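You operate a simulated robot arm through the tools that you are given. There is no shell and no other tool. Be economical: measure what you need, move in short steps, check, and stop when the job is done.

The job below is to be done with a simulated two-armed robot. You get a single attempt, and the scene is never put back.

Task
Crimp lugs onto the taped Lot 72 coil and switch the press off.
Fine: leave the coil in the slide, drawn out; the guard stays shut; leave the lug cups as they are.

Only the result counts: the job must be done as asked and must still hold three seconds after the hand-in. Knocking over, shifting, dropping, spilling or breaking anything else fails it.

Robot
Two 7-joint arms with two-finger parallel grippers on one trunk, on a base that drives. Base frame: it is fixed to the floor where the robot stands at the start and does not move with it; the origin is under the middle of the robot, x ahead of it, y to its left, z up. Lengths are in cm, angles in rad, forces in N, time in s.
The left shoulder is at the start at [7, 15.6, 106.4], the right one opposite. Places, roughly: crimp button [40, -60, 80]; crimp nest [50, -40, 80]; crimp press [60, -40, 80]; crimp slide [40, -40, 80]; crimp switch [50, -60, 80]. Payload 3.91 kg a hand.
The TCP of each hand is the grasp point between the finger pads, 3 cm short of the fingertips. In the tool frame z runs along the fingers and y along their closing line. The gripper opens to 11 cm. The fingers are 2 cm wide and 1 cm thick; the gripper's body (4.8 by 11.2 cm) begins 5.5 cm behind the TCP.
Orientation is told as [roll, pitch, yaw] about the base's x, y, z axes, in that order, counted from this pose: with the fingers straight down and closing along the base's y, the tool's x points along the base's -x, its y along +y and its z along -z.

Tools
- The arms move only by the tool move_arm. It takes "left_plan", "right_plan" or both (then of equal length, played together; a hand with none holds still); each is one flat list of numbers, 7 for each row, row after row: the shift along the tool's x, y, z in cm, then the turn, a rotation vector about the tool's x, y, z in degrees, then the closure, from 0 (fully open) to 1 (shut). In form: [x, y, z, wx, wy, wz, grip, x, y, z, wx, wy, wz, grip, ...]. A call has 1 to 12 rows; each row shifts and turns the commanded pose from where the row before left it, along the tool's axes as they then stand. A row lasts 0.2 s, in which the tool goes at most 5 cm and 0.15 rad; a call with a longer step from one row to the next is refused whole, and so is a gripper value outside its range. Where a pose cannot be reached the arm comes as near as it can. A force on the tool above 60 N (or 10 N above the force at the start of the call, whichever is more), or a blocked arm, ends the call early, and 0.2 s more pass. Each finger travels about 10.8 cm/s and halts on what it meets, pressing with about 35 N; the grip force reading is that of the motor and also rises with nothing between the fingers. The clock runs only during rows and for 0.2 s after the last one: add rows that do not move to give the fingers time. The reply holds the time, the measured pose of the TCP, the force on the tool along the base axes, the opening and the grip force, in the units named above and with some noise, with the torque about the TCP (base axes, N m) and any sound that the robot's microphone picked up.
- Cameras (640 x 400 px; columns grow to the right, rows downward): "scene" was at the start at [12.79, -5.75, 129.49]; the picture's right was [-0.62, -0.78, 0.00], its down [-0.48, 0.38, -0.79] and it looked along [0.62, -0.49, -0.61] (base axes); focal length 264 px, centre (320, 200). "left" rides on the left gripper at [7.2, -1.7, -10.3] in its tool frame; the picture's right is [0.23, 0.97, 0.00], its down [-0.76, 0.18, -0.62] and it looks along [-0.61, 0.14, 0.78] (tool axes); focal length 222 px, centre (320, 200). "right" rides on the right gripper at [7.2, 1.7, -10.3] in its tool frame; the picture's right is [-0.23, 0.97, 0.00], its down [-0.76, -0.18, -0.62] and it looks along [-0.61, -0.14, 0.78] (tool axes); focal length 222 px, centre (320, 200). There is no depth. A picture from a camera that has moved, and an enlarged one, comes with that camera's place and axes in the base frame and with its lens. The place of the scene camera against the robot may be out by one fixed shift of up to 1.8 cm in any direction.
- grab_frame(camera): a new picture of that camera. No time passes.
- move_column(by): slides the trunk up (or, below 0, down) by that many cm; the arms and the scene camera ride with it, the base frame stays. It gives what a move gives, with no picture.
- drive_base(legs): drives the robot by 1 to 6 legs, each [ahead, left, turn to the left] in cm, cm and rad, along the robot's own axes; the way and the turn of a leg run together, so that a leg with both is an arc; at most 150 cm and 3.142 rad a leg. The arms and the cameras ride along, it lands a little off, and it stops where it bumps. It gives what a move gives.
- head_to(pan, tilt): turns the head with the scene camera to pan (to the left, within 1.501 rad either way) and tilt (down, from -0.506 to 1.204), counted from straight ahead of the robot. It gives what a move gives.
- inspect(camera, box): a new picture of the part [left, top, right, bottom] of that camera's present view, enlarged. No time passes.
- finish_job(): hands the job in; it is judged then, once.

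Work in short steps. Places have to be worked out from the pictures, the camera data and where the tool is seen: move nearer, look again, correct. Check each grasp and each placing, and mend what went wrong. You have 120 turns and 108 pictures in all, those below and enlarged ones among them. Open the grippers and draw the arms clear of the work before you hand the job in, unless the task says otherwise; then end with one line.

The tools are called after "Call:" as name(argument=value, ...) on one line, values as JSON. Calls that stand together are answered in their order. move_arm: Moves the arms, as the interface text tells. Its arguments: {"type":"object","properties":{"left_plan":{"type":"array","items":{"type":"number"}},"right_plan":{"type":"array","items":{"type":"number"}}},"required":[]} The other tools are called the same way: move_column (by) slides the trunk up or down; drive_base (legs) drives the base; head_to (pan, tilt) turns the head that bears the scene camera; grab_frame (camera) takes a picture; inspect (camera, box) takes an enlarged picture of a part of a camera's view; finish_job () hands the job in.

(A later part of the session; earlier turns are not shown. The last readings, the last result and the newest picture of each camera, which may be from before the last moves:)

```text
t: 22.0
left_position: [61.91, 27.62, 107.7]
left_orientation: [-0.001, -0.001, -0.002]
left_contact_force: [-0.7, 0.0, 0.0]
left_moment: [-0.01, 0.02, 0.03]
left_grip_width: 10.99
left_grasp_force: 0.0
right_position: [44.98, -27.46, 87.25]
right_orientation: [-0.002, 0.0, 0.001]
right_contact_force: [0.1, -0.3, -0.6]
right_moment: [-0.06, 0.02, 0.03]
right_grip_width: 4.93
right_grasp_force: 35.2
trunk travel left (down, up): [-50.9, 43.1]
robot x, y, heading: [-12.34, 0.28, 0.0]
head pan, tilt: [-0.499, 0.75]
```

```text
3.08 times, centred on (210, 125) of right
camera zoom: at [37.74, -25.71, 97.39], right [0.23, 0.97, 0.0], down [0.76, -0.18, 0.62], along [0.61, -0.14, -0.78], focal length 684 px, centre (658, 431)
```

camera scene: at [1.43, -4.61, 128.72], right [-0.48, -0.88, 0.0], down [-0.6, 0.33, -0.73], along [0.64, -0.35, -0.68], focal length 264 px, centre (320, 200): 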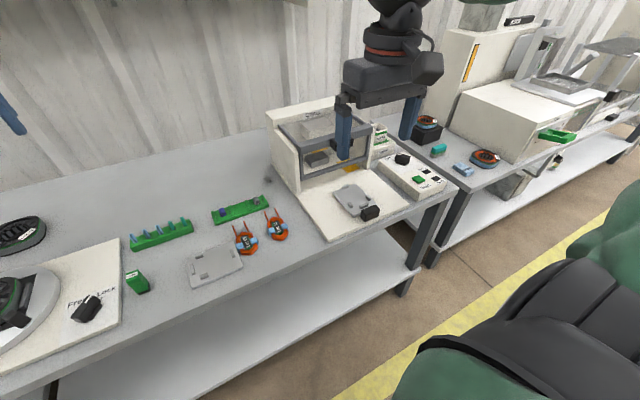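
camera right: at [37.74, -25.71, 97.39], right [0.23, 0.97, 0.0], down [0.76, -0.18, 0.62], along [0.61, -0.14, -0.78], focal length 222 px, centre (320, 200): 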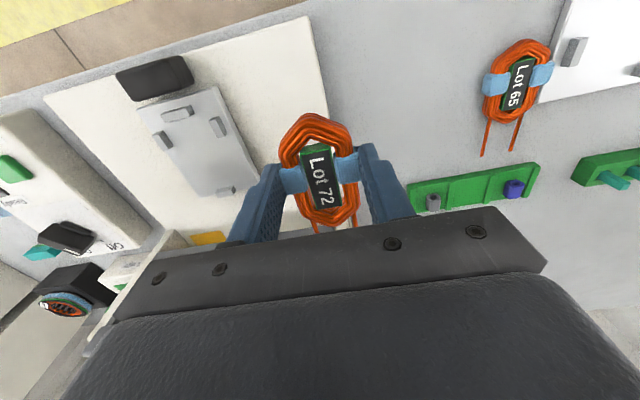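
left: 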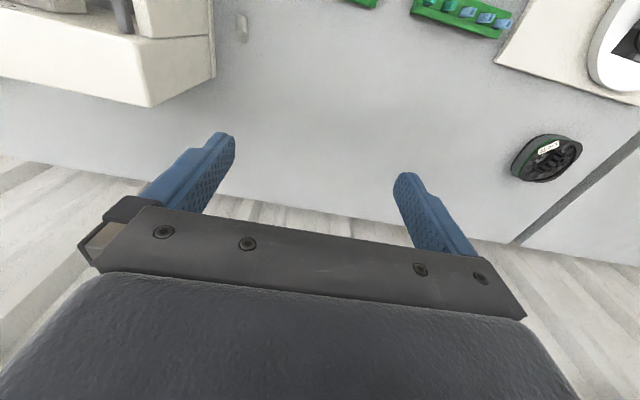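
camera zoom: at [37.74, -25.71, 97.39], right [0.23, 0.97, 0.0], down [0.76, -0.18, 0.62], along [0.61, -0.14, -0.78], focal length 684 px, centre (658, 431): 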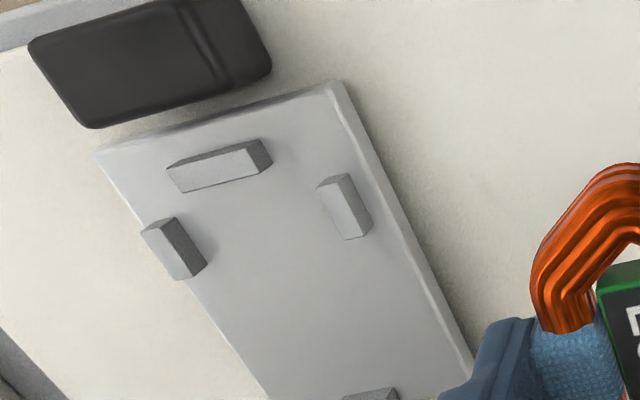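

Stereo gives peg tops at z≈75.8: seat centre y≈-40.4, rear stop D x≈41.4, front stop A x≈50.7, side pegs at x≈43.4, y≈-40.4±3.1. Now inspecting the held coil for its offset and yaw in the hand.

Call:
inspect(camera="right", box=[255, 95, 395, 245])

Call:
inspect(camera="scene", box=[250, 120, 400, 240])

```text
2.67 times, centred on (325, 170) of right
camera zoom: at [37.74, -25.71, 97.39], right [0.23, 0.97, 0.0], down [0.76, -0.18, 0.62], along [0.61, -0.14, -0.78], focal length 592 px, centre (307, 280)
```

zoom: 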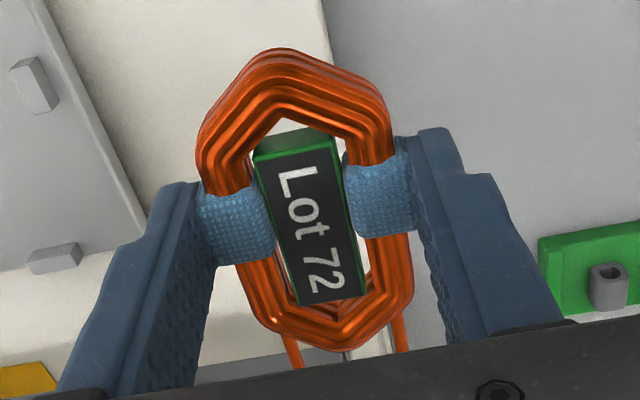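

```text
3.33 times, centred on (325, 180) of scene
camera zoom: at [1.53, -4.22, 128.73], right [-0.48, -0.88, 0.0], down [-0.6, 0.33, -0.73], along [0.64, -0.35, -0.68], focal length 881 px, centre (303, 267)
```

zoom: 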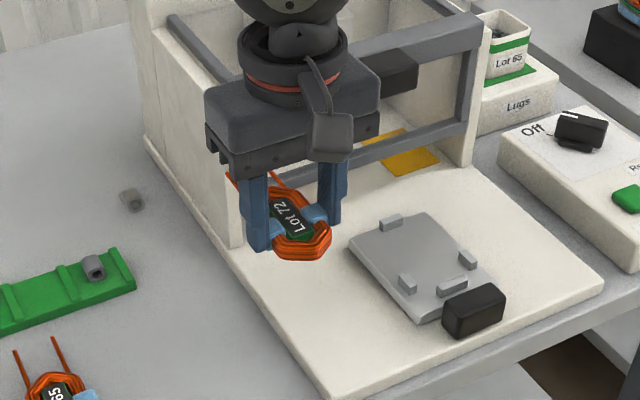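

Coil sits squarely in the hand (body about -3.6…+4.75 cm about TCP, yaw≈0). Moving above the seat: TCP to about (45.5, -40.4, 82).

Call:
move_arm(right_plan=[-0.2, -3.3, 0, 0, 0, 0, 0.8, -0.2, -3.3, 1, 0, 0, 0, 0.8, -0.1, -3.3, 2, 0, 0, 0, 0.8, 0, -3.05, 2, 0, 0, 0, 0.8, 0, 0, 0, 0, 0, 0, 0.8])

Call:
inspect(camera="right", box=[240, 70, 400, 230])

Call:
inspect(camera="scene", box=[290, 120, 420, 240])

```text
t: 23.2
left_position: [61.84, 27.64, 107.85]
left_orientation: [-0.003, 0.0, -0.002]
left_contact_force: [-0.8, 0.0, 0.0]
left_moment: [-0.05, 0.01, 0.05]
left_grip_width: 11.03
left_grasp_force: 0.0
right_position: [45.41, -40.69, 82.1]
right_orientation: [0.0, 0.0, 0.0]
right_contact_force: [0.9, 0.8, -0.7]
right_moment: [-0.03, 0.02, -0.02]
right_grip_width: 4.92
right_grasp_force: 35.1
trunk travel left (down, up): [-50.9, 43.1]
robot x, y, heading: [-11.85, 0.16, -0.0]
head pan, tilt: [-0.499, 0.75]
```

```text
2.50 times, centred on (320, 150) of right
camera zoom: at [38.1, -38.94, 92.23], right [0.23, 0.97, 0.0], down [0.76, -0.18, 0.62], along [0.61, -0.14, -0.78], focal length 555 px, centre (320, 325)
```

zoom: 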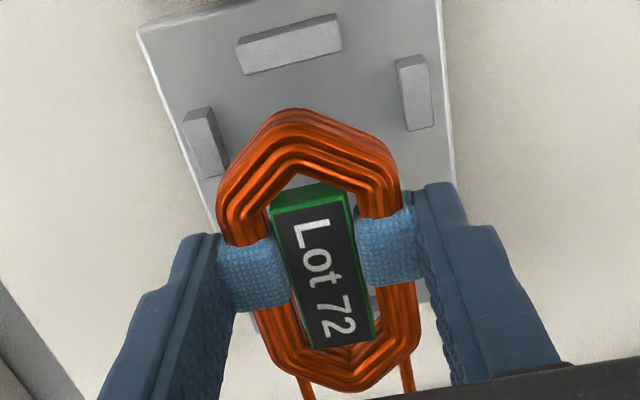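

```text
3.33 times, centred on (355, 180) of scene
camera zoom: at [1.46, -4.28, 128.74], right [-0.48, -0.88, 0.0], down [-0.6, 0.33, -0.73], along [0.64, -0.35, -0.68], focal length 881 px, centre (203, 267)
```

zoom: 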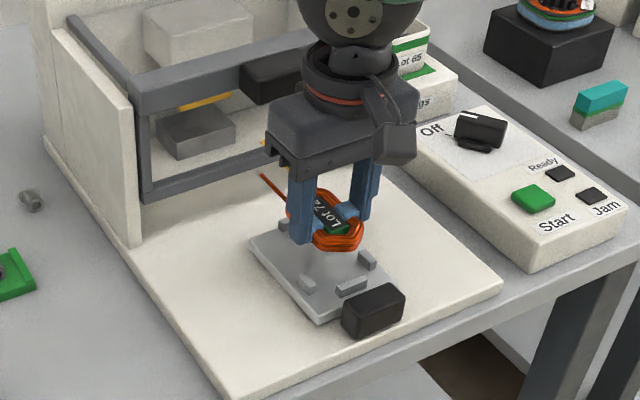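

Pegs re-measured: seat mid y≈-40.46, D's inner face x≈41.8; I need +0.2 in y and a little forward. Adjust and descend to just above the pegs.

Call:
move_arm(right_plan=[-0.2, 0.2, 0.8, 0, 0, 0, 0.8, 0, 0, 0.8, 0, 0, 0, 0.8, 0, 0, 0.6, 0, 0, 0, 0.8, 0, 0, 0, 0, 0, 0, 0.8])

Call:
inspect(camera="right", box=[240, 70, 400, 230])

Call:
inspect(camera="scene", box=[330, 170, 400, 230])

```text
t: 24.2
left_position: [61.77, 27.58, 107.78]
left_orientation: [-0.001, 0.002, 0.0]
left_contact_force: [0.0, -0.3, -0.6]
left_moment: [0.01, 0.0, 0.0]
left_grip_width: 11.0
left_grasp_force: 0.0
right_position: [45.65, -40.38, 80.01]
right_orientation: [0.0, -0.001, -0.002]
right_contact_force: [-1.5, -0.4, -1.9]
right_moment: [0.02, 0.01, 0.03]
right_grip_width: 4.89
right_grasp_force: 35.0
trunk travel left (down, up): [-50.9, 43.1]
robot x, y, heading: [-11.61, -0.09, -0.002]
head pan, tilt: [-0.499, 0.75]
```

```text
2.50 times, centred on (320, 150) of right
camera zoom: at [38.4, -38.69, 90.12], right [0.23, 0.97, 0.0], down [0.76, -0.18, 0.62], along [0.61, -0.14, -0.78], focal length 555 px, centre (320, 325)
```

zoom: 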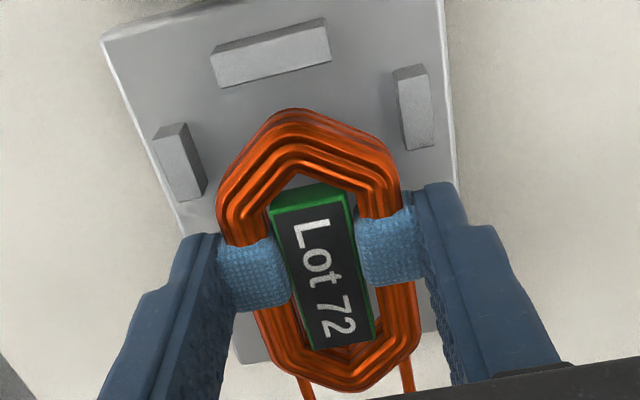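

```text
6.67 times, centred on (365, 200) of scene
camera zoom: at [1.45, -4.36, 128.74], right [-0.48, -0.88, 0.0], down [-0.6, 0.33, -0.73], along [0.64, -0.35, -0.68], focal length 1762 px, centre (20, 200)
```

zoom: 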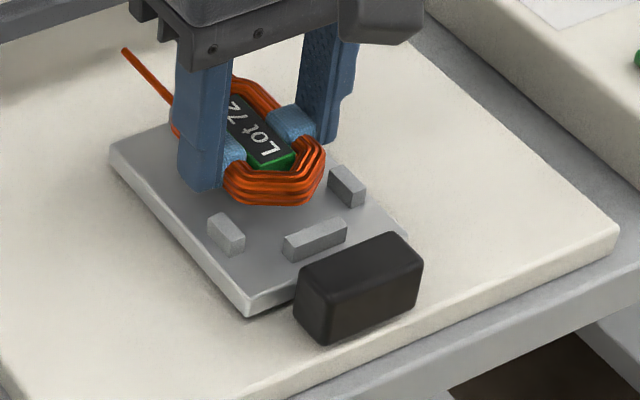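

Coil rear clears D by ~0.3, lateral within 0.1. Trim slightly (back 0.15, y -0.1) and lower 1.2 cm watching force.

Call:
move_arm(right_plan=[0.15, -0.1, 0.4, 0, 0, 0, 0.8, 0, 0, 0.4, 0, 0, 0, 0.8, 0, 0, 0.4, 0, 0, 0, 0.8, 0, 0, 0, 0, 0, 0, 0.8])

Call:
inspect(camera="right", box=[240, 70, 400, 230])

Call:
inspect(camera="scene", box=[330, 170, 400, 230])

```text
t: 25.2
left_position: [61.66, 27.51, 107.71]
left_orientation: [0.0, 0.001, -0.001]
left_contact_force: [0.0, -0.2, 0.0]
left_moment: [0.03, 0.01, 0.02]
left_grip_width: 10.98
left_grasp_force: 0.0
right_position: [45.64, -40.49, 78.83]
right_orientation: [0.001, -0.001, -0.001]
right_contact_force: [0.3, 0.1, -2.0]
right_moment: [-0.01, 0.01, -0.01]
right_grip_width: 4.91
right_grasp_force: 34.6
trunk travel left (down, up): [-50.9, 43.1]
robot x, y, heading: [-11.9, 0.19, -0.003]
head pan, tilt: [-0.499, 0.75]
```

```text
2.50 times, centred on (320, 150) of right
camera zoom: at [38.3, -38.8, 88.95], right [0.23, 0.97, 0.0], down [0.76, -0.18, 0.62], along [0.61, -0.14, -0.78], focal length 555 px, centre (320, 325)
```

zoom: 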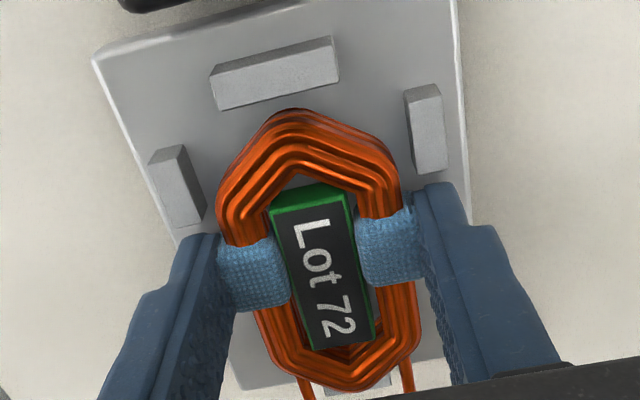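

```text
6.67 times, centred on (365, 200) of scene
camera zoom: at [1.46, -4.35, 128.73], right [-0.48, -0.88, 0.0], down [-0.6, 0.33, -0.73], along [0.64, -0.35, -0.68], focal length 1762 px, centre (20, 200)
```

zoom: 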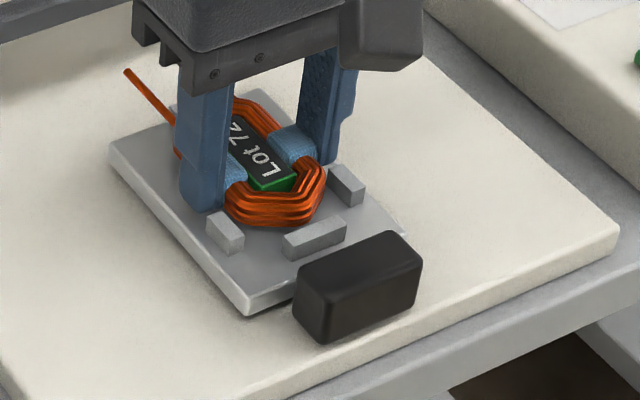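

Everything lines up: leads straddle A, body between B and C. Lowering the remaining ~0.8 cm with small steps.

Call:
move_arm(right_plan=[0, 0, 0.3, 0, 0, 0, 0.8, 0, 0, 0.3, 0, 0, 0, 0.8, 0, 0, 0, 0, 0, 0, 0.8])

Call:
inspect(camera="right", box=[240, 70, 400, 230])

```text
t: 26.0
left_position: [61.77, 27.48, 108.04]
left_orientation: [0.0, -0.002, -0.001]
left_contact_force: [-0.1, 0.1, -0.7]
left_moment: [0.01, -0.02, 0.0]
left_grip_width: 11.0
left_grasp_force: 0.0
right_position: [45.59, -40.47, 78.29]
right_orientation: [0.0, -0.005, -0.002]
right_contact_force: [3.4, -12.8, 33.7]
right_moment: [-0.12, -0.25, -0.19]
right_grip_width: 4.92
right_grasp_force: 35.1
trunk travel left (down, up): [-50.9, 43.1]
robot x, y, heading: [-11.3, -0.0, -0.002]
head pan, tilt: [-0.499, 0.75]
```

```text
2.50 times, centred on (320, 150) of right
camera zoom: at [38.26, -38.74, 88.51], right [0.23, 0.97, 0.0], down [0.76, -0.18, 0.63], along [0.61, -0.14, -0.78], focal length 555 px, centre (320, 325)
```

zoom: 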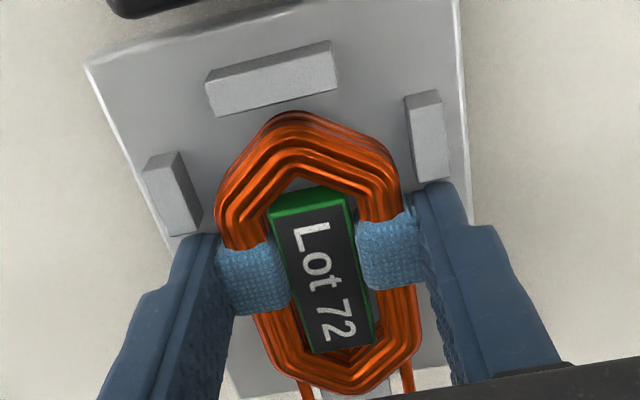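

Contact of 34 N centred under the coil — it's flat on the plate. I'll ease up 0.1 and open gently.

Call:
move_arm(right_plan=[0, 0, -0.15, 0, 0, 0, 0.8, 0, 0, 0, 0, 0, 0, 0.54, 0, 0, 0, 0, 0, 0, 0.45, 0, 0, 0, 0, 0, 0, 0.37, 0, 0, 0, 0, 0, 0, 0.37])

Call:
inspect(camera="right", box=[240, 70, 400, 230])

Call:
inspect(camera="scene", box=[330, 170, 400, 230])

```text
t: 27.2
left_position: [61.86, 27.53, 107.78]
left_orientation: [0.0, 0.0, -0.002]
left_contact_force: [0.0, -0.4, 0.2]
left_moment: [-0.02, 0.02, 0.0]
left_grip_width: 10.99
left_grasp_force: 0.0
right_position: [45.51, -40.44, 78.49]
right_orientation: [-0.003, -0.001, -0.002]
right_contact_force: [1.0, -3.3, 18.6]
right_moment: [0.54, 0.04, 0.2]
right_grip_width: 6.72
right_grasp_force: 0.3
trunk travel left (down, up): [-50.9, 43.1]
robot x, y, heading: [-11.91, 0.05, -0.006]
head pan, tilt: [-0.499, 0.75]
```

```text
2.50 times, centred on (320, 150) of right
camera zoom: at [38.24, -38.71, 88.53], right [0.23, 0.97, 0.0], down [0.76, -0.18, 0.62], along [0.61, -0.14, -0.78], focal length 555 px, centre (320, 325)
```

zoom: 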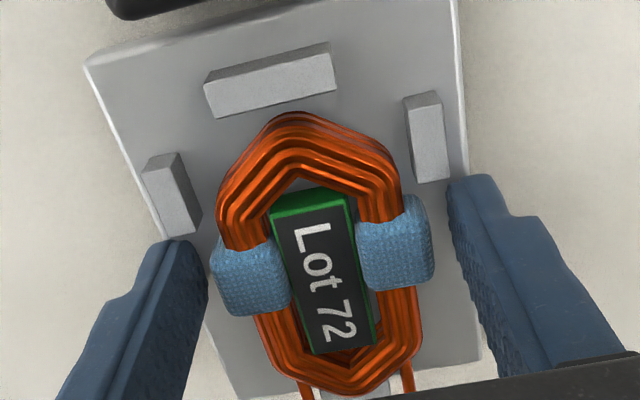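

```text
6.67 times, centred on (365, 200) of scene
camera zoom: at [1.38, -4.25, 128.74], right [-0.48, -0.88, 0.0], down [-0.6, 0.33, -0.73], along [0.64, -0.35, -0.68], focal length 1762 px, centre (20, 200)
```

zoom: 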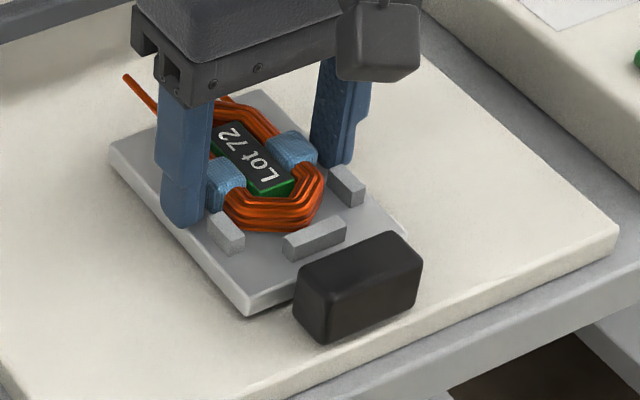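

The fingertips are resting on the plate and the coil lies in the seat. I'll lift straight up and look.

Call:
move_arm(right_plan=[0, 0, -1, 0, 0, 0, 0.37, 0, 0, -3, 0, 0, 0, 0.37, 0, 0, -4, 0, 0, 0, 0.37, 3, 0, -3, 0, 0, 0, 0.37, 4, 0, -1, 0, 0, 0, 0.37, 0, 0, 0, 0, 0, 0, 0.37])

Call:
grab_frame(camera="right")

Call:
inspect(camera="scene", box=[320, 160, 410, 240])

```text
t: 28.6
left_position: [61.86, 27.47, 107.66]
left_orientation: [-0.001, 0.002, -0.001]
left_contact_force: [-0.2, -0.4, 0.4]
left_moment: [-0.02, 0.04, 0.02]
left_grip_width: 11.01
left_grasp_force: 0.0
right_position: [38.9, -40.44, 90.4]
right_orientation: [0.002, 0.002, -0.003]
right_contact_force: [0.2, 0.2, 0.4]
right_moment: [-0.06, 0.01, 0.0]
right_grip_width: 6.94
right_grasp_force: 0.0
trunk travel left (down, up): [-50.9, 43.1]
robot x, y, heading: [-11.7, 0.16, -0.002]
head pan, tilt: [-0.499, 0.75]
```

```text
56 pictures are left
camera right: at [31.58, -38.77, 100.58], right [0.23, 0.97, 0.0], down [0.76, -0.18, 0.62], along [0.61, -0.14, -0.78], focal length 222 px, centre (320, 200)
```

right: 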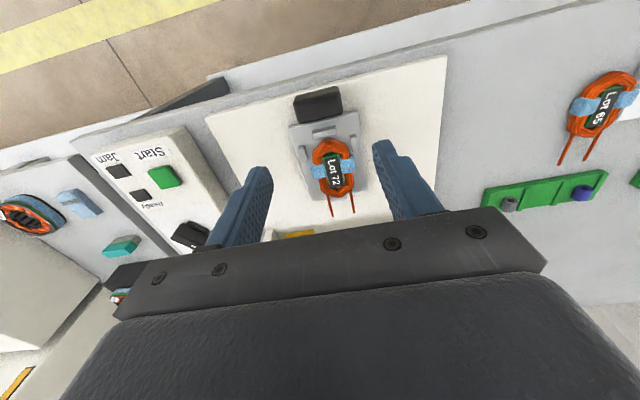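

```text
5.00 times, centred on (365, 200) of scene
camera zoom: at [1.53, -4.3, 128.72], right [-0.48, -0.88, 0.0], down [-0.6, 0.33, -0.73], along [0.64, -0.35, -0.68], focal length 1322 px, centre (95, 200)
```

zoom: 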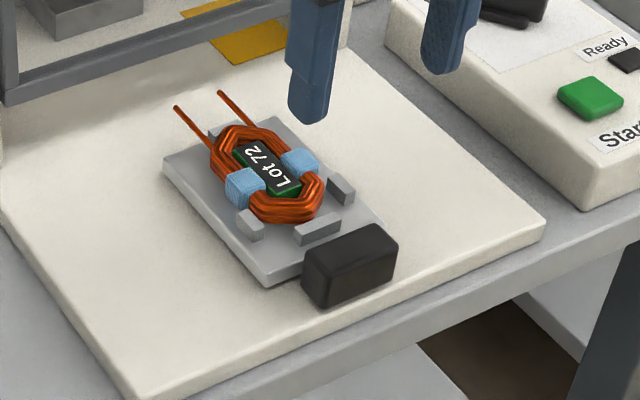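

The coil is in the seat; a closer top view to verify it isn't riding on a peg.

Call:
inspect(camera="right", box=[280, 80, 380, 220])

Call:
inspect(camera="right", box=[80, 110, 260, 260])

```text
2.86 times, centred on (330, 150) of right
camera zoom: at [31.58, -38.77, 100.58], right [0.23, 0.97, 0.0], down [0.76, -0.18, 0.62], along [0.61, -0.14, -0.78], focal length 635 px, centre (291, 343)
```

zoom: 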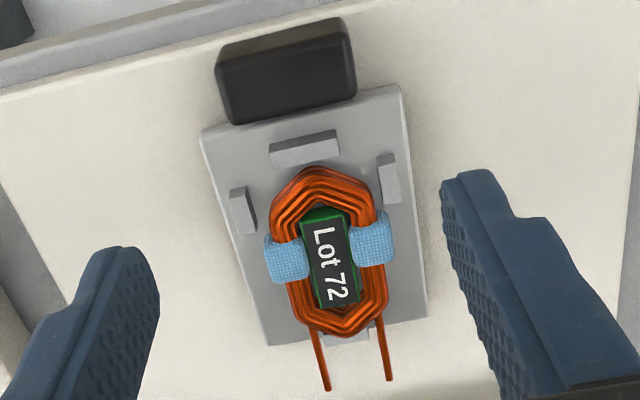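

```text
2.67 times, centred on (170, 185) of right
camera zoom: at [31.58, -38.77, 100.58], right [0.23, 0.97, 0.0], down [0.76, -0.18, 0.62], along [0.61, -0.14, -0.78], focal length 592 px, centre (720, 240)
```

zoom: 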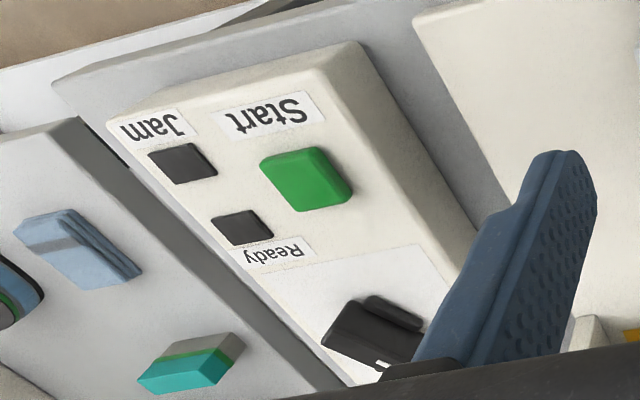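

Coil is well seated between D and A with leads past A. Next the slide: its black handle is about x 37.2–39.3, y -40.3, width 4.7. I'll lower the open gripper over its rear part.

Call:
move_arm(right_plan=[1.3, 0.1, 2, 0, 0, 0, 0.37, 0, 0, 3, 0, 0, 0, 0.37, 0, 0, 3, 0, 0, 0, 0.37, 0, 0, 2, 0, 0, 0, 0.37, 0, 0, 0, 0, 0, 0, 0.37])

Call:
inspect(camera="right", box=[220, 60, 420, 230])

Call:
inspect(camera="scene", box=[310, 90, 430, 240])

```text
t: 29.8
left_position: [61.79, 27.49, 107.78]
left_orientation: [0.001, 0.002, -0.002]
left_contact_force: [0.0, -0.6, 0.3]
left_moment: [0.01, 0.0, -0.04]
left_grip_width: 10.96
left_grasp_force: 0.0
right_position: [37.45, -40.31, 80.43]
right_orientation: [-0.001, 0.0, -0.002]
right_contact_force: [0.4, -0.4, 1.1]
right_moment: [0.0, 0.02, 0.01]
right_grip_width: 6.93
right_grasp_force: 0.1
trunk travel left (down, up): [-50.9, 43.1]
robot x, y, heading: [-12.12, -0.14, 0.003]
head pan, tilt: [-0.499, 0.75]
```

```text
2.35 times, centred on (320, 145) of right
camera zoom: at [30.09, -38.57, 90.48], right [0.23, 0.97, 0.0], down [0.76, -0.18, 0.62], along [0.61, -0.14, -0.78], focal length 523 px, centre (320, 329)
```

zoom: 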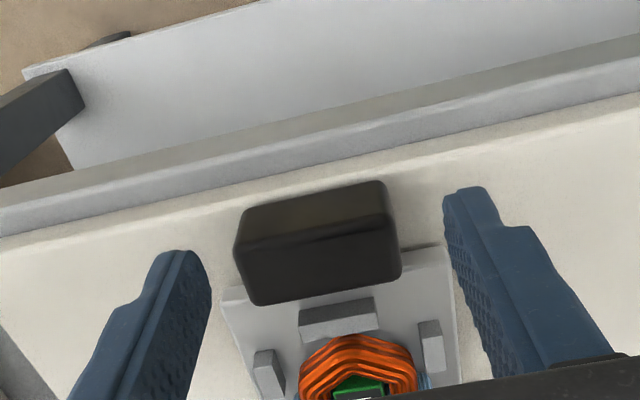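

```text
2.67 times, centred on (370, 165) of scene
camera zoom: at [1.43, -4.34, 128.74], right [-0.48, -0.88, 0.0], down [-0.6, 0.33, -0.73], along [0.64, -0.35, -0.68], focal length 705 px, centre (187, 293)
```

zoom: 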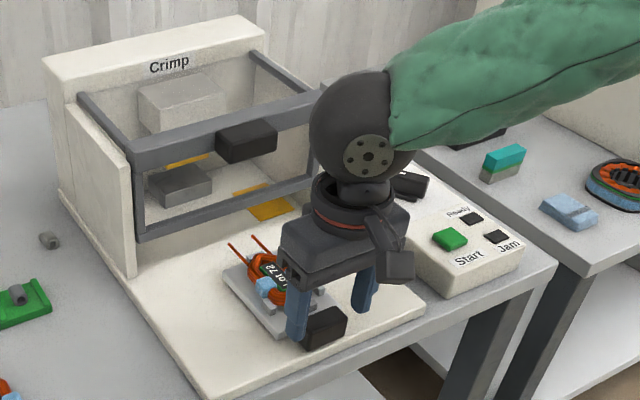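

Handle is centred between the fingers; I'll move 0.4 forward, lower 2 cm and close on it.

Call:
move_arm(right_plan=[-0.4, 0, 0.7, 0, 0, 0, 0.37, 0, 0, 0.7, 0, 0, 0, 0.37, 0, 0, 0.6, 0, 0, 0, 0.37, 0, 0, 0, 0, 0, 0, 0.5, 0, 0, 0, 0, 0, 0, 0.65, 0, 0, 0, 0, 0, 0, 0.65])

Call:
inspect(camera="right", box=[220, 60, 420, 230])

```text
t: 31.2
left_position: [61.84, 27.31, 107.81]
left_orientation: [0.001, 0.001, -0.005]
left_contact_force: [-0.4, -0.3, 0.0]
left_moment: [-0.02, 0.02, 0.03]
left_grip_width: 11.0
left_grasp_force: 0.2
right_position: [38.05, -40.51, 78.25]
right_orientation: [0.0, 0.0, 0.0]
right_contact_force: [2.5, -31.0, 9.4]
right_moment: [-1.28, -0.87, 0.29]
right_grip_width: 5.0
right_grasp_force: 45.0
trunk travel left (down, up): [-50.9, 43.1]
robot x, y, heading: [-11.96, -0.06, -0.007]
head pan, tilt: [-0.499, 0.75]
```

```text
2.35 times, centred on (320, 145) of right
camera zoom: at [30.61, -38.81, 88.48], right [0.23, 0.97, 0.0], down [0.76, -0.18, 0.62], along [0.61, -0.14, -0.78], focal length 523 px, centre (320, 329)
```

zoom: 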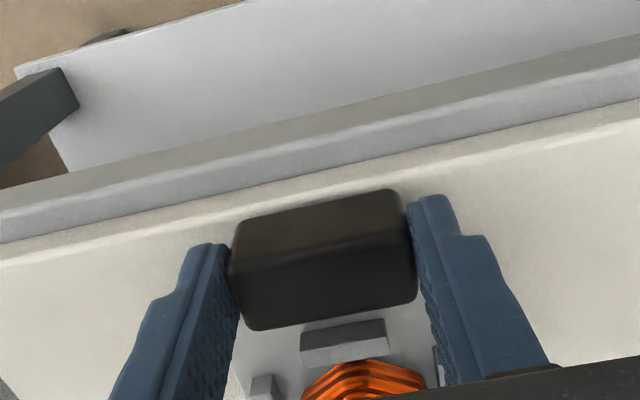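

Gripped the handle; a -31 N side load says the hand should yield slightly to -y. I'll relax that by 0.25 cm.

Call:
move_arm(right_plan=[0, -0.2, 0, 0, 0, 0, 0.65, 0, 0, 0, 0, 0, 0, 0.65])

```text
t: 31.8
left_position: [61.76, 27.4, 107.97]
left_orientation: [0.0, 0.001, 0.0]
left_contact_force: [0.4, 0.3, -0.4]
left_moment: [-0.01, 0.0, 0.01]
left_grip_width: 10.95
left_grasp_force: 0.2
right_position: [37.96, -40.59, 78.32]
right_orientation: [-0.001, 0.0, 0.0]
right_contact_force: [8.4, -20.7, 12.5]
right_moment: [-0.58, -0.44, 0.05]
right_grip_width: 4.97
right_grasp_force: 45.0
trunk travel left (down, up): [-50.9, 43.1]
robot x, y, heading: [-11.75, 0.26, -0.0]
head pan, tilt: [-0.499, 0.75]
```

Still -20 N; yield another 0.25 and ease up 0.1, then push in 4 cm.

Call:
move_arm(right_plan=[0, -0.25, -0.1, 0, 0, 0, 0.65, 0, 0, 0, 0, 0, 0, 0.65, -1, 0, 0, 0, 0, 0, 0.65, -1, 0, 0, 0, 0, 0, 0.65, -1, 0, 0, 0, 0, 0, 0.65, -1, 0, 0, 0, 0, 0, 0.65, 0, 0, 0, 0, 0, 0, 0.65])

Call:
inspect(camera="scene", box=[310, 90, 430, 240])

```text
t: 33.4
left_position: [61.93, 27.65, 107.58]
left_orientation: [0.0, 0.0, 0.002]
left_contact_force: [-0.5, -0.4, 0.7]
left_moment: [-0.01, -0.02, -0.02]
left_grip_width: 11.01
left_grasp_force: 0.1
right_position: [41.87, -40.54, 78.46]
right_orientation: [-0.001, 0.0, 0.0]
right_contact_force: [0.7, 48.2, -34.3]
right_moment: [0.52, -0.17, 0.14]
right_grip_width: 4.96
right_grasp_force: 44.5
trunk travel left (down, up): [-50.9, 43.1]
robot x, y, heading: [-11.53, 0.08, 0.0]
head pan, tilt: [-0.499, 0.75]
```

```text
2.67 times, centred on (370, 165) of scene
camera zoom: at [1.64, -4.14, 128.7], right [-0.48, -0.88, 0.0], down [-0.6, 0.33, -0.73], along [0.64, -0.35, -0.68], focal length 705 px, centre (187, 293)
```

zoom: 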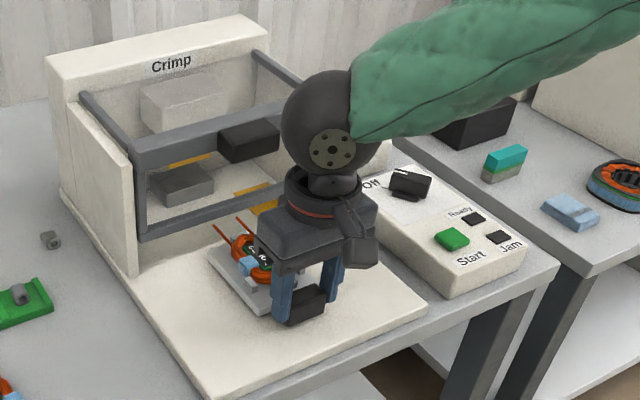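

Slide moved 4 cm with the coil. Side force now +48, down 34, so relax (+0.2 y, 0.1 down) and continue.

Call:
move_arm(right_plan=[0, 0.2, 0.1, 0, 0, 0, 0.65, -1, 0, 0, 0, 0, 0, 0.65, -1, 0, 0, 0, 0, 0, 0.65, -1, 0, 0, 0, 0, 0, 0.65, 0, 0, 0, 0, 0, 0, 0.65])

Call:
inspect(camera="scene", box=[310, 90, 430, 240])

```text
t: 34.6
left_position: [61.78, 27.4, 107.88]
left_orientation: [0.0, 0.0, -0.002]
left_contact_force: [-0.1, -0.6, 0.0]
left_moment: [-0.03, 0.01, -0.02]
left_grip_width: 11.0
left_grasp_force: 0.0
right_position: [44.8, -40.45, 78.37]
right_orientation: [-0.002, -0.001, -0.004]
right_contact_force: [2.3, 8.2, 7.4]
right_moment: [0.27, 0.9, -0.2]
right_grip_width: 4.97
right_grasp_force: 45.1
trunk travel left (down, up): [-50.9, 43.1]
robot x, y, heading: [-11.61, -0.34, -0.0]
head pan, tilt: [-0.499, 0.75]
```

```text
2.67 times, centred on (370, 165) of scene
camera zoom: at [1.44, -4.29, 128.76], right [-0.48, -0.88, 0.0], down [-0.6, 0.33, -0.73], along [0.64, -0.35, -0.68], focal length 705 px, centre (187, 293)
```

zoom: 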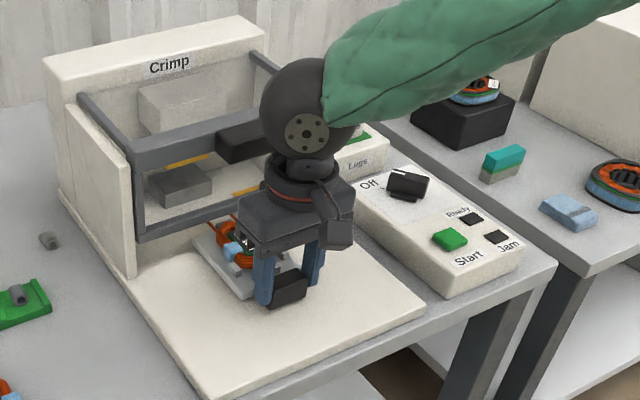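

Smooth. Another 3 cm, then check clearance to the guard handle.

Call:
move_arm(right_plan=[-1, 0, 0, 0, 0, 0, 0.65, -1, 0, 0, 0, 0, 0, 0.65, -1, 0, 0, 0, 0, 0, 0.65, 0, 0, 0, 0, 0, 0, 0.65])

Call:
inspect(camera="scene", box=[310, 90, 430, 240])

Call:
grab_frame(camera="left")

```text
t: 35.6
left_position: [61.77, 27.6, 107.9]
left_orientation: [0.001, 0.001, -0.003]
left_contact_force: [0.0, 0.7, -0.2]
left_moment: [-0.02, 0.0, 0.0]
left_grip_width: 10.97
left_grasp_force: 0.2
right_position: [47.71, -40.58, 78.52]
right_orientation: [-0.002, -0.003, -0.003]
right_contact_force: [0.8, -3.3, 18.3]
right_moment: [-0.25, 0.68, 0.11]
right_grip_width: 4.99
right_grasp_force: 44.7
trunk travel left (down, up): [-50.9, 43.1]
robot x, y, heading: [-11.57, 0.15, -0.002]
head pan, tilt: [-0.499, 0.75]
```

```text
2.67 times, centred on (370, 165) of scene
camera zoom: at [1.37, -4.3, 128.76], right [-0.48, -0.88, 0.0], down [-0.6, 0.33, -0.73], along [0.64, -0.35, -0.68], focal length 705 px, centre (187, 293)
```

zoom: 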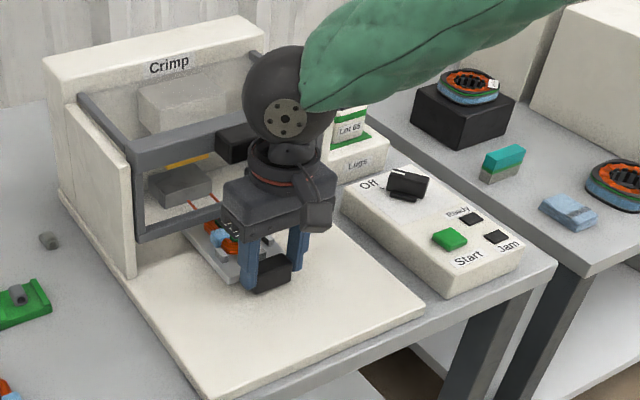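

```text
46 pictures are left
camera left: at [54.55, 25.81, 118.23], right [-0.23, 0.97, 0.0], down [0.76, 0.18, 0.62], along [0.61, 0.14, -0.78], focal length 222 px, centre (320, 200)
```

left: 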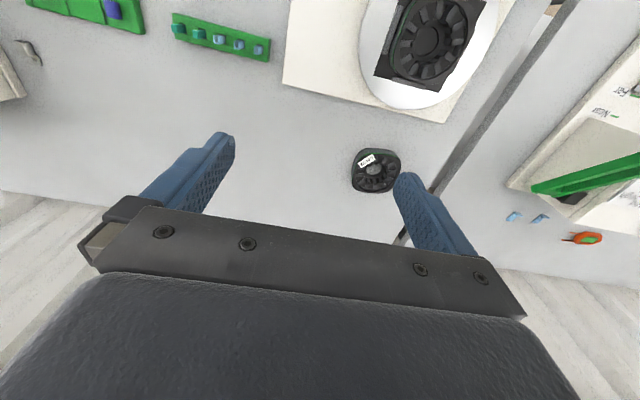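

About 9.7 cm in; the guard handle overhangs ahead (x≈52–54) and the upright hand's flange may touch it. I'll loosen, tilt the hand back 21° about the grasp point so the body leans away from the guard, and regrip.

Call:
move_arm(right_plan=[0, 0, 0, 0, 0, 0, 0.5, 0, 0, 0, 0, 0, 0, 0.42, 0, 0, 0, 0, -7, 0, 0.42, 0, 0, 0, 0, -7, 0, 0.42, 0, 0, 0, 0, -7, 0, 0.42, 0, 0, 0, 0, 0, 0, 0.42])

Call:
inspect(camera="scene", box=[310, 90, 430, 240])

Call:
inspect(camera="right", box=[220, 60, 420, 230])

```text
t: 37.0
left_position: [61.96, 27.59, 107.7]
left_orientation: [0.0, -0.002, -0.001]
left_contact_force: [-0.4, -0.7, 1.0]
left_moment: [-0.04, -0.03, -0.02]
left_grip_width: 11.0
left_grasp_force: 0.1
right_position: [47.78, -40.45, 78.4]
right_orientation: [0.001, -0.366, -0.001]
right_contact_force: [-0.1, 0.2, 0.1]
right_moment: [-0.02, -0.02, -0.02]
right_grip_width: 6.38
right_grasp_force: 0.0
trunk travel left (down, up): [-50.9, 43.1]
robot x, y, heading: [-11.67, 0.13, -0.002]
head pan, tilt: [-0.499, 0.75]
```

```text
2.67 times, centred on (370, 165) of scene
camera zoom: at [1.5, -4.28, 128.73], right [-0.48, -0.88, 0.0], down [-0.6, 0.33, -0.73], along [0.64, -0.35, -0.68], focal length 705 px, centre (187, 293)
```

zoom: 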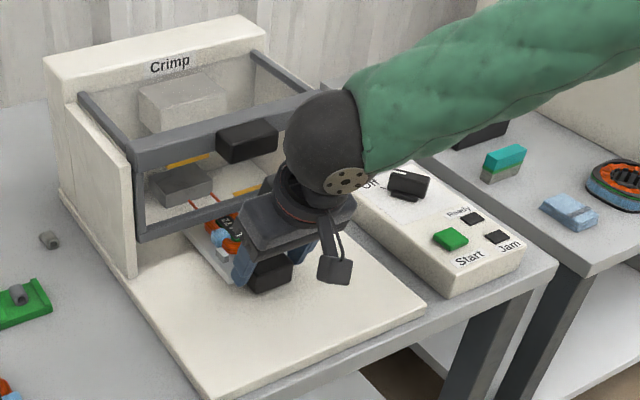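

```text
2.35 times, centred on (320, 145) of right
camera zoom: at [37.23, -38.81, 85.24], right [0.21, 0.97, 0.08], down [0.49, -0.18, 0.86], along [0.85, -0.14, -0.51], focal length 523 px, centre (320, 329)
```

zoom: 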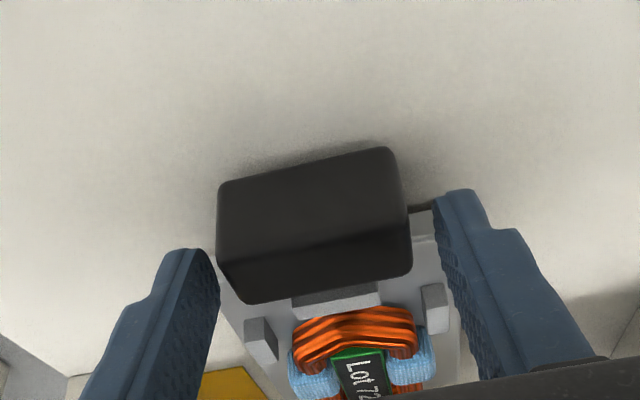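

Clear of the guard now. Regrip with a 0.15 shift to -y, then push on 2 cm along base +x.

Call:
move_arm(right_plan=[0, -0.1, 0, 0, 0, 0, 0.5, 0, 0, 0, 0, 0, 0, 0.65, 0, 0, 0, 0, 0, 0, 0.65, -0.93, 0, 0.36, 0, 0, 0, 0.65, -0.93, 0, 0.36, 0, 0, 0, 0.65, 0, 0, 0, 0, 0, 0, 0.65])

Call:
inspect(camera="scene", box=[310, 90, 430, 240])

```text
t: 38.4
left_position: [61.89, 27.63, 107.69]
left_orientation: [0.001, -0.001, -0.001]
left_contact_force: [0.2, 0.7, 0.4]
left_moment: [0.01, 0.02, -0.01]
left_grip_width: 11.01
left_grasp_force: 0.0
right_position: [49.83, -40.55, 78.41]
right_orientation: [-0.001, -0.365, 0.001]
right_contact_force: [-1.4, 18.1, -6.8]
right_moment: [0.17, 0.07, 0.1]
right_grip_width: 5.01
right_grasp_force: 45.4
trunk travel left (down, up): [-50.9, 43.1]
robot x, y, heading: [-11.82, 0.23, -0.004]
head pan, tilt: [-0.499, 0.75]
```

```text
2.67 times, centred on (370, 165) of scene
camera zoom: at [1.49, -4.25, 128.73], right [-0.48, -0.88, 0.0], down [-0.6, 0.33, -0.73], along [0.64, -0.35, -0.68], focal length 705 px, centre (187, 293)
```

zoom: 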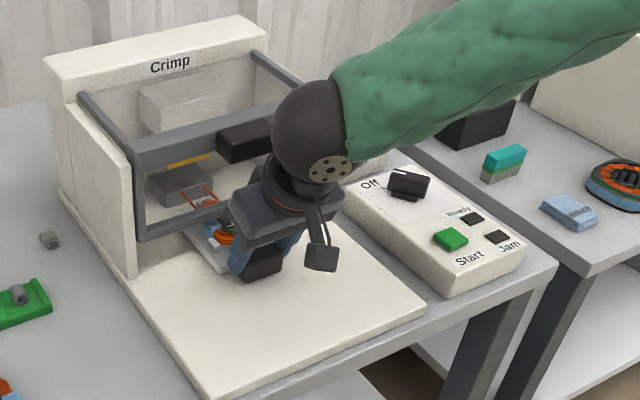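

Still moving freely; the leads aren't at the die yet. Push 2 cm more.

Call:
move_arm(right_plan=[-0.93, 0.05, 0.36, 0, 0, 0, 0.65, -0.93, 0, 0.36, 0, 0, 0, 0.65, 0, 0, 0, 0, 0, 0, 0.65])

Call:
inspect(camera="scene", box=[310, 90, 430, 240])

```text
t: 39.2
left_position: [61.71, 27.56, 107.97]
left_orientation: [-0.003, -0.002, -0.002]
left_contact_force: [0.0, -0.1, 0.4]
left_moment: [-0.03, 0.02, 0.01]
left_grip_width: 10.99
left_grasp_force: 0.1
right_position: [51.47, -40.51, 78.28]
right_orientation: [0.0, -0.368, -0.001]
right_contact_force: [-22.4, 20.5, -2.3]
right_moment: [0.19, -1.04, 0.57]
right_grip_width: 4.99
right_grasp_force: 45.2
trunk travel left (down, up): [-50.9, 43.1]
robot x, y, heading: [-11.91, 0.06, -0.001]
head pan, tilt: [-0.499, 0.75]
```

```text
2.67 times, centred on (370, 165) of scene
camera zoom: at [1.29, -4.22, 128.76], right [-0.48, -0.88, 0.0], down [-0.6, 0.33, -0.73], along [0.64, -0.35, -0.68], focal length 705 px, centre (187, 293)
```

zoom: 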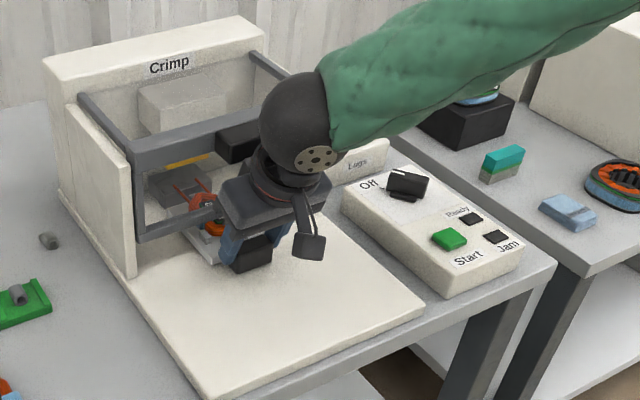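

Resistance of 22 N in x: probably the end stop. One more 0.4 cm nudge to confirm.

Call:
move_arm(right_plan=[-0.37, 0.1, 0.14, 0, 0, 0, 0.65, 0, 0, 0, 0, 0, 0, 0.65])

Call:
inspect(camera="right", box=[180, 80, 460, 260])

```text
t: 39.7
left_position: [61.73, 27.31, 108.04]
left_orientation: [0.001, -0.002, -0.002]
left_contact_force: [-0.5, -0.1, -0.6]
left_moment: [0.01, -0.01, -0.01]
left_grip_width: 11.01
left_grasp_force: 0.1
right_position: [51.54, -40.42, 78.55]
right_orientation: [0.0, -0.361, 0.0]
right_contact_force: [-23.7, 0.8, 14.2]
right_moment: [-0.62, -2.7, 0.6]
right_grip_width: 4.98
right_grasp_force: 44.6
trunk travel left (down, up): [-50.9, 43.1]
robot x, y, heading: [-12.19, 0.08, -0.001]
head pan, tilt: [-0.499, 0.75]
stopped in row 2 (right hand): the force on the tool passed its limit at 63 N (the readings are from after the stop); the commanded pose is now the measured one
```

```text
2.22 times, centred on (320, 170) of right
camera zoom: at [41.02, -38.84, 85.26], right [0.21, 0.97, 0.08], down [0.49, -0.18, 0.85], along [0.85, -0.14, -0.52], focal length 494 px, centre (320, 267)
```

zoom: 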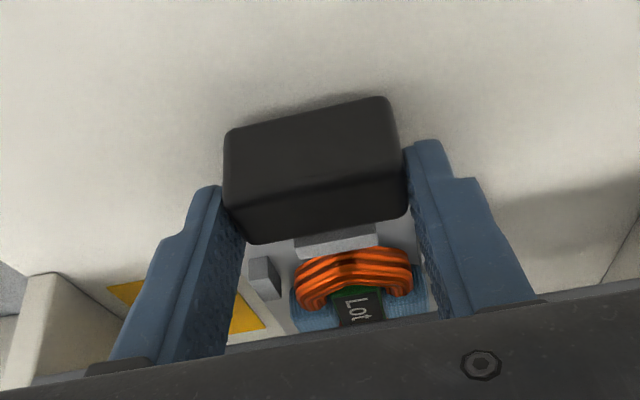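

Stopped hard, but the moment suggests the contact may be high on the hand (guard?) rather than at the slide handle. I'll open the fingers and see if the force persists, and back off 0.3.

Call:
move_arm(right_plan=[0, 0, 0, 0, 0, 0, 0.5, 0, 0, 0, 0, 0, 0, 0.42, 0, 0, 0, 0, 0, 0, 0.42])

Call:
inspect(camera="scene", box=[320, 110, 400, 200])

```text
t: 40.5
left_position: [61.66, 27.36, 107.8]
left_orientation: [0.0, 0.001, -0.004]
left_contact_force: [-0.1, 0.0, -0.4]
left_moment: [0.03, -0.04, -0.02]
left_grip_width: 10.98
left_grasp_force: 0.1
right_position: [51.7, -40.6, 78.15]
right_orientation: [0.003, -0.36, -0.002]
right_contact_force: [-26.9, 2.7, -7.5]
right_moment: [-0.36, -2.62, 0.48]
right_grip_width: 6.42
right_grasp_force: 0.1
trunk travel left (down, up): [-50.9, 43.1]
robot x, y, heading: [-12.0, 0.13, 0.002]
head pan, tilt: [-0.499, 0.75]
```

```text
4.44 times, centred on (360, 155) of scene
camera zoom: at [1.24, -4.37, 128.74], right [-0.48, -0.88, 0.0], down [-0.6, 0.33, -0.73], along [0.64, -0.35, -0.68], focal length 1175 px, centre (142, 400)
```

zoom: 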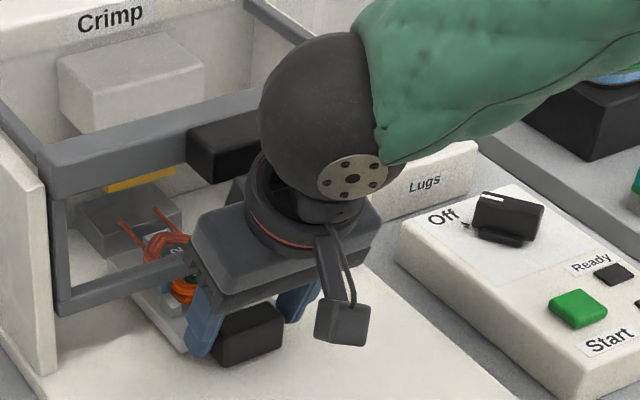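

The force persists with fingers open: the hand is touching the guard's handle. I'll back off 1 cm and tilt the hand to ~36°, then regrip.

Call:
move_arm(right_plan=[0.93, 0, -0.36, 0, 0, 0, 0.42, 0, 0, 0, 0, -7.5, 0, 0.42, 0, 0, 0, 0, -7.5, 0, 0.42, 0, 0, 0, 0, 0, 0, 0.42])

Call:
inspect(camera="scene", box=[310, 110, 400, 210])

Call:
inspect(camera="right", box=[180, 80, 460, 260])

```text
t: 41.5
left_position: [61.87, 27.52, 107.92]
left_orientation: [0.0, -0.001, -0.002]
left_contact_force: [-0.3, -0.1, 0.5]
left_moment: [0.02, 0.01, -0.02]
left_grip_width: 11.01
left_grasp_force: 0.0
right_position: [50.89, -40.64, 78.14]
right_orientation: [-0.001, -0.625, -0.002]
right_contact_force: [-0.4, 0.5, -0.2]
right_moment: [0.02, 0.0, 0.01]
right_grip_width: 6.39
right_grasp_force: 0.2
trunk travel left (down, up): [-50.9, 43.1]
robot x, y, heading: [-11.79, -0.1, -0.002]
head pan, tilt: [-0.499, 0.75]
```

```text
4.00 times, centred on (355, 160) of scene
camera zoom: at [1.42, -4.31, 128.74], right [-0.48, -0.88, 0.0], down [-0.6, 0.33, -0.73], along [0.64, -0.35, -0.68], focal length 1057 px, centre (180, 360)
```

zoom: 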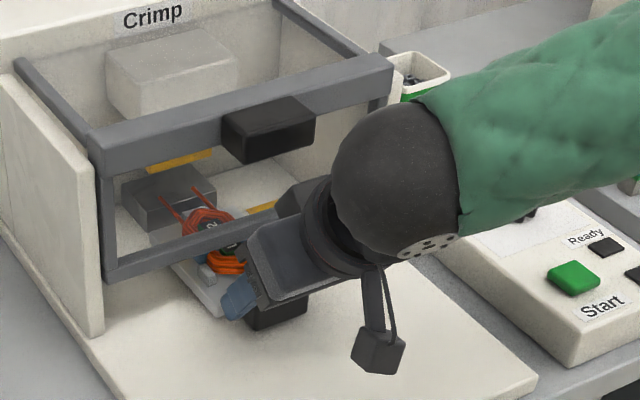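

```text
2.22 times, centred on (320, 170) of right
camera zoom: at [38.87, -38.86, 82.17], right [0.19, 0.97, 0.13], down [0.25, -0.18, 0.95], along [0.95, -0.14, -0.28], focal length 494 px, centre (320, 267)
```

zoom: 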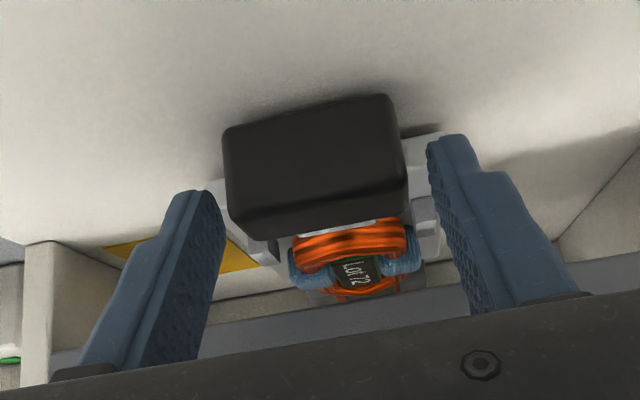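

Hand now leans well back. Regrip (shift -y 0.2) and push 2 cm.

Call:
move_arm(right_plan=[0, -0.15, 0, 0, 0, 0, 0.5, 0, 0, 0, 0, 0, 0, 0.65, 0, 0, 0, 0, 0, 0, 0.65, -0.81, 0, 0.58, 0, 0, 0, 0.65, -0.81, 0, 0.58, 0, 0, 0, 0.65, 0, 0, 0, 0, 0, 0, 0.65])

Call:
inspect(camera="scene", box=[310, 110, 400, 210])

```text
t: 42.9
left_position: [61.68, 27.4, 107.84]
left_orientation: [-0.002, -0.002, -0.003]
left_contact_force: [-0.9, -0.2, -0.4]
left_moment: [0.0, -0.02, 0.0]
left_grip_width: 11.0
left_grasp_force: 0.0
right_position: [52.59, -40.52, 78.27]
right_orientation: [0.001, -0.621, -0.004]
right_contact_force: [-33.7, 26.1, -8.9]
right_moment: [0.43, 0.73, 0.68]
right_grip_width: 5.0
right_grasp_force: 45.5
trunk travel left (down, up): [-50.9, 43.1]
robot x, y, heading: [-12.23, -0.13, -0.001]
head pan, tilt: [-0.499, 0.75]
```

```text
4.00 times, centred on (355, 160) of scene
camera zoom: at [1.23, -4.21, 128.74], right [-0.48, -0.88, 0.0], down [-0.6, 0.33, -0.73], along [0.64, -0.35, -0.68], focal length 1057 px, centre (180, 360)
```

zoom: 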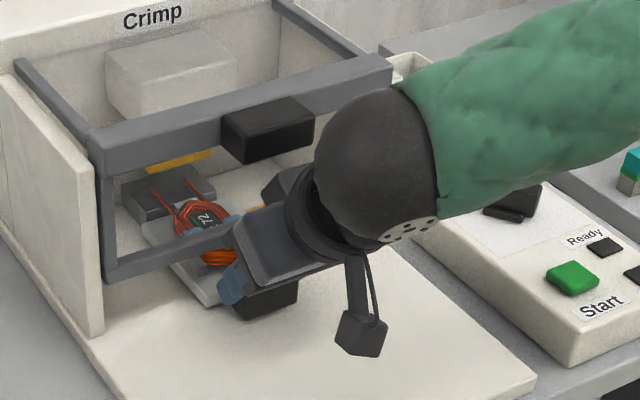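

Now the reaction (-34 N, moment consistent with handle height) is the slide itself: likely the end stop. One more small push with the side load relaxed.

Call:
move_arm(right_plan=[-0.3, 0.2, 0.22, 0, 0, 0, 0.65, 0, 0, 0, 0, 0, 0, 0.65])

```text
t: 43.5
left_position: [61.63, 27.38, 107.92]
left_orientation: [-0.001, 0.0, -0.003]
left_contact_force: [0.1, 0.8, 1.2]
left_moment: [0.05, 0.01, -0.02]
left_grip_width: 11.0
left_grasp_force: 0.0
right_position: [53.04, -40.41, 78.31]
right_orientation: [-0.001, -0.623, -0.002]
right_contact_force: [-33.9, 8.6, 1.7]
right_moment: [0.27, 0.97, 0.33]
right_grip_width: 5.01
right_grasp_force: 45.1
trunk travel left (down, up): [-50.9, 43.1]
robot x, y, heading: [-12.16, -0.3, -0.002]
head pan, tilt: [-0.499, 0.75]
```

It still crept 0.4 at constant force; push another 0.6.

Call:
move_arm(right_plan=[-0.4, 0.05, 0.29, 0, 0, 0, 0.65, -0.1, 0, 0.07, 0, 0, 0, 0.65, 0, 0, 0, 0, 0, 0, 0.65])

Call:
inspect(camera="scene", box=[310, 110, 400, 210])

```text
t: 44.3
left_position: [61.86, 27.61, 107.83]
left_orientation: [0.001, 0.0, -0.002]
left_contact_force: [0.7, 0.4, 1.3]
left_moment: [-0.02, 0.01, 0.0]
left_grip_width: 11.02
left_grasp_force: 0.1
right_position: [54.11, -40.52, 78.33]
right_orientation: [-0.001, -0.626, -0.002]
right_contact_force: [-2.2, 1.0, 5.9]
right_moment: [0.04, -0.42, -0.1]
right_grip_width: 4.96
right_grasp_force: 45.2
trunk travel left (down, up): [-50.9, 43.1]
robot x, y, heading: [-11.87, 0.08, -0.003]
head pan, tilt: [-0.499, 0.75]
```

```text
4.00 times, centred on (355, 160) of scene
camera zoom: at [1.38, -4.33, 128.75], right [-0.48, -0.88, 0.0], down [-0.6, 0.33, -0.73], along [0.64, -0.35, -0.68], focal length 1057 px, centre (180, 360)
```

zoom: 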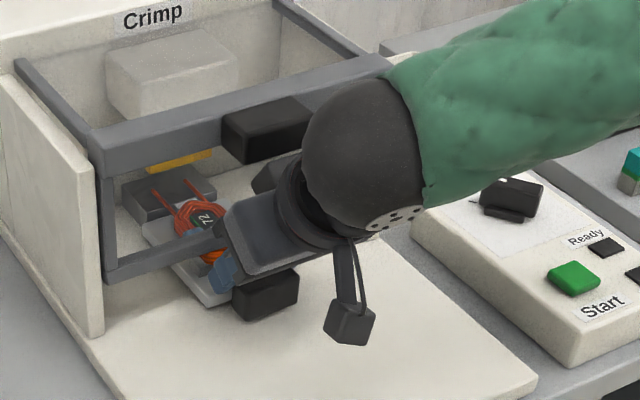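

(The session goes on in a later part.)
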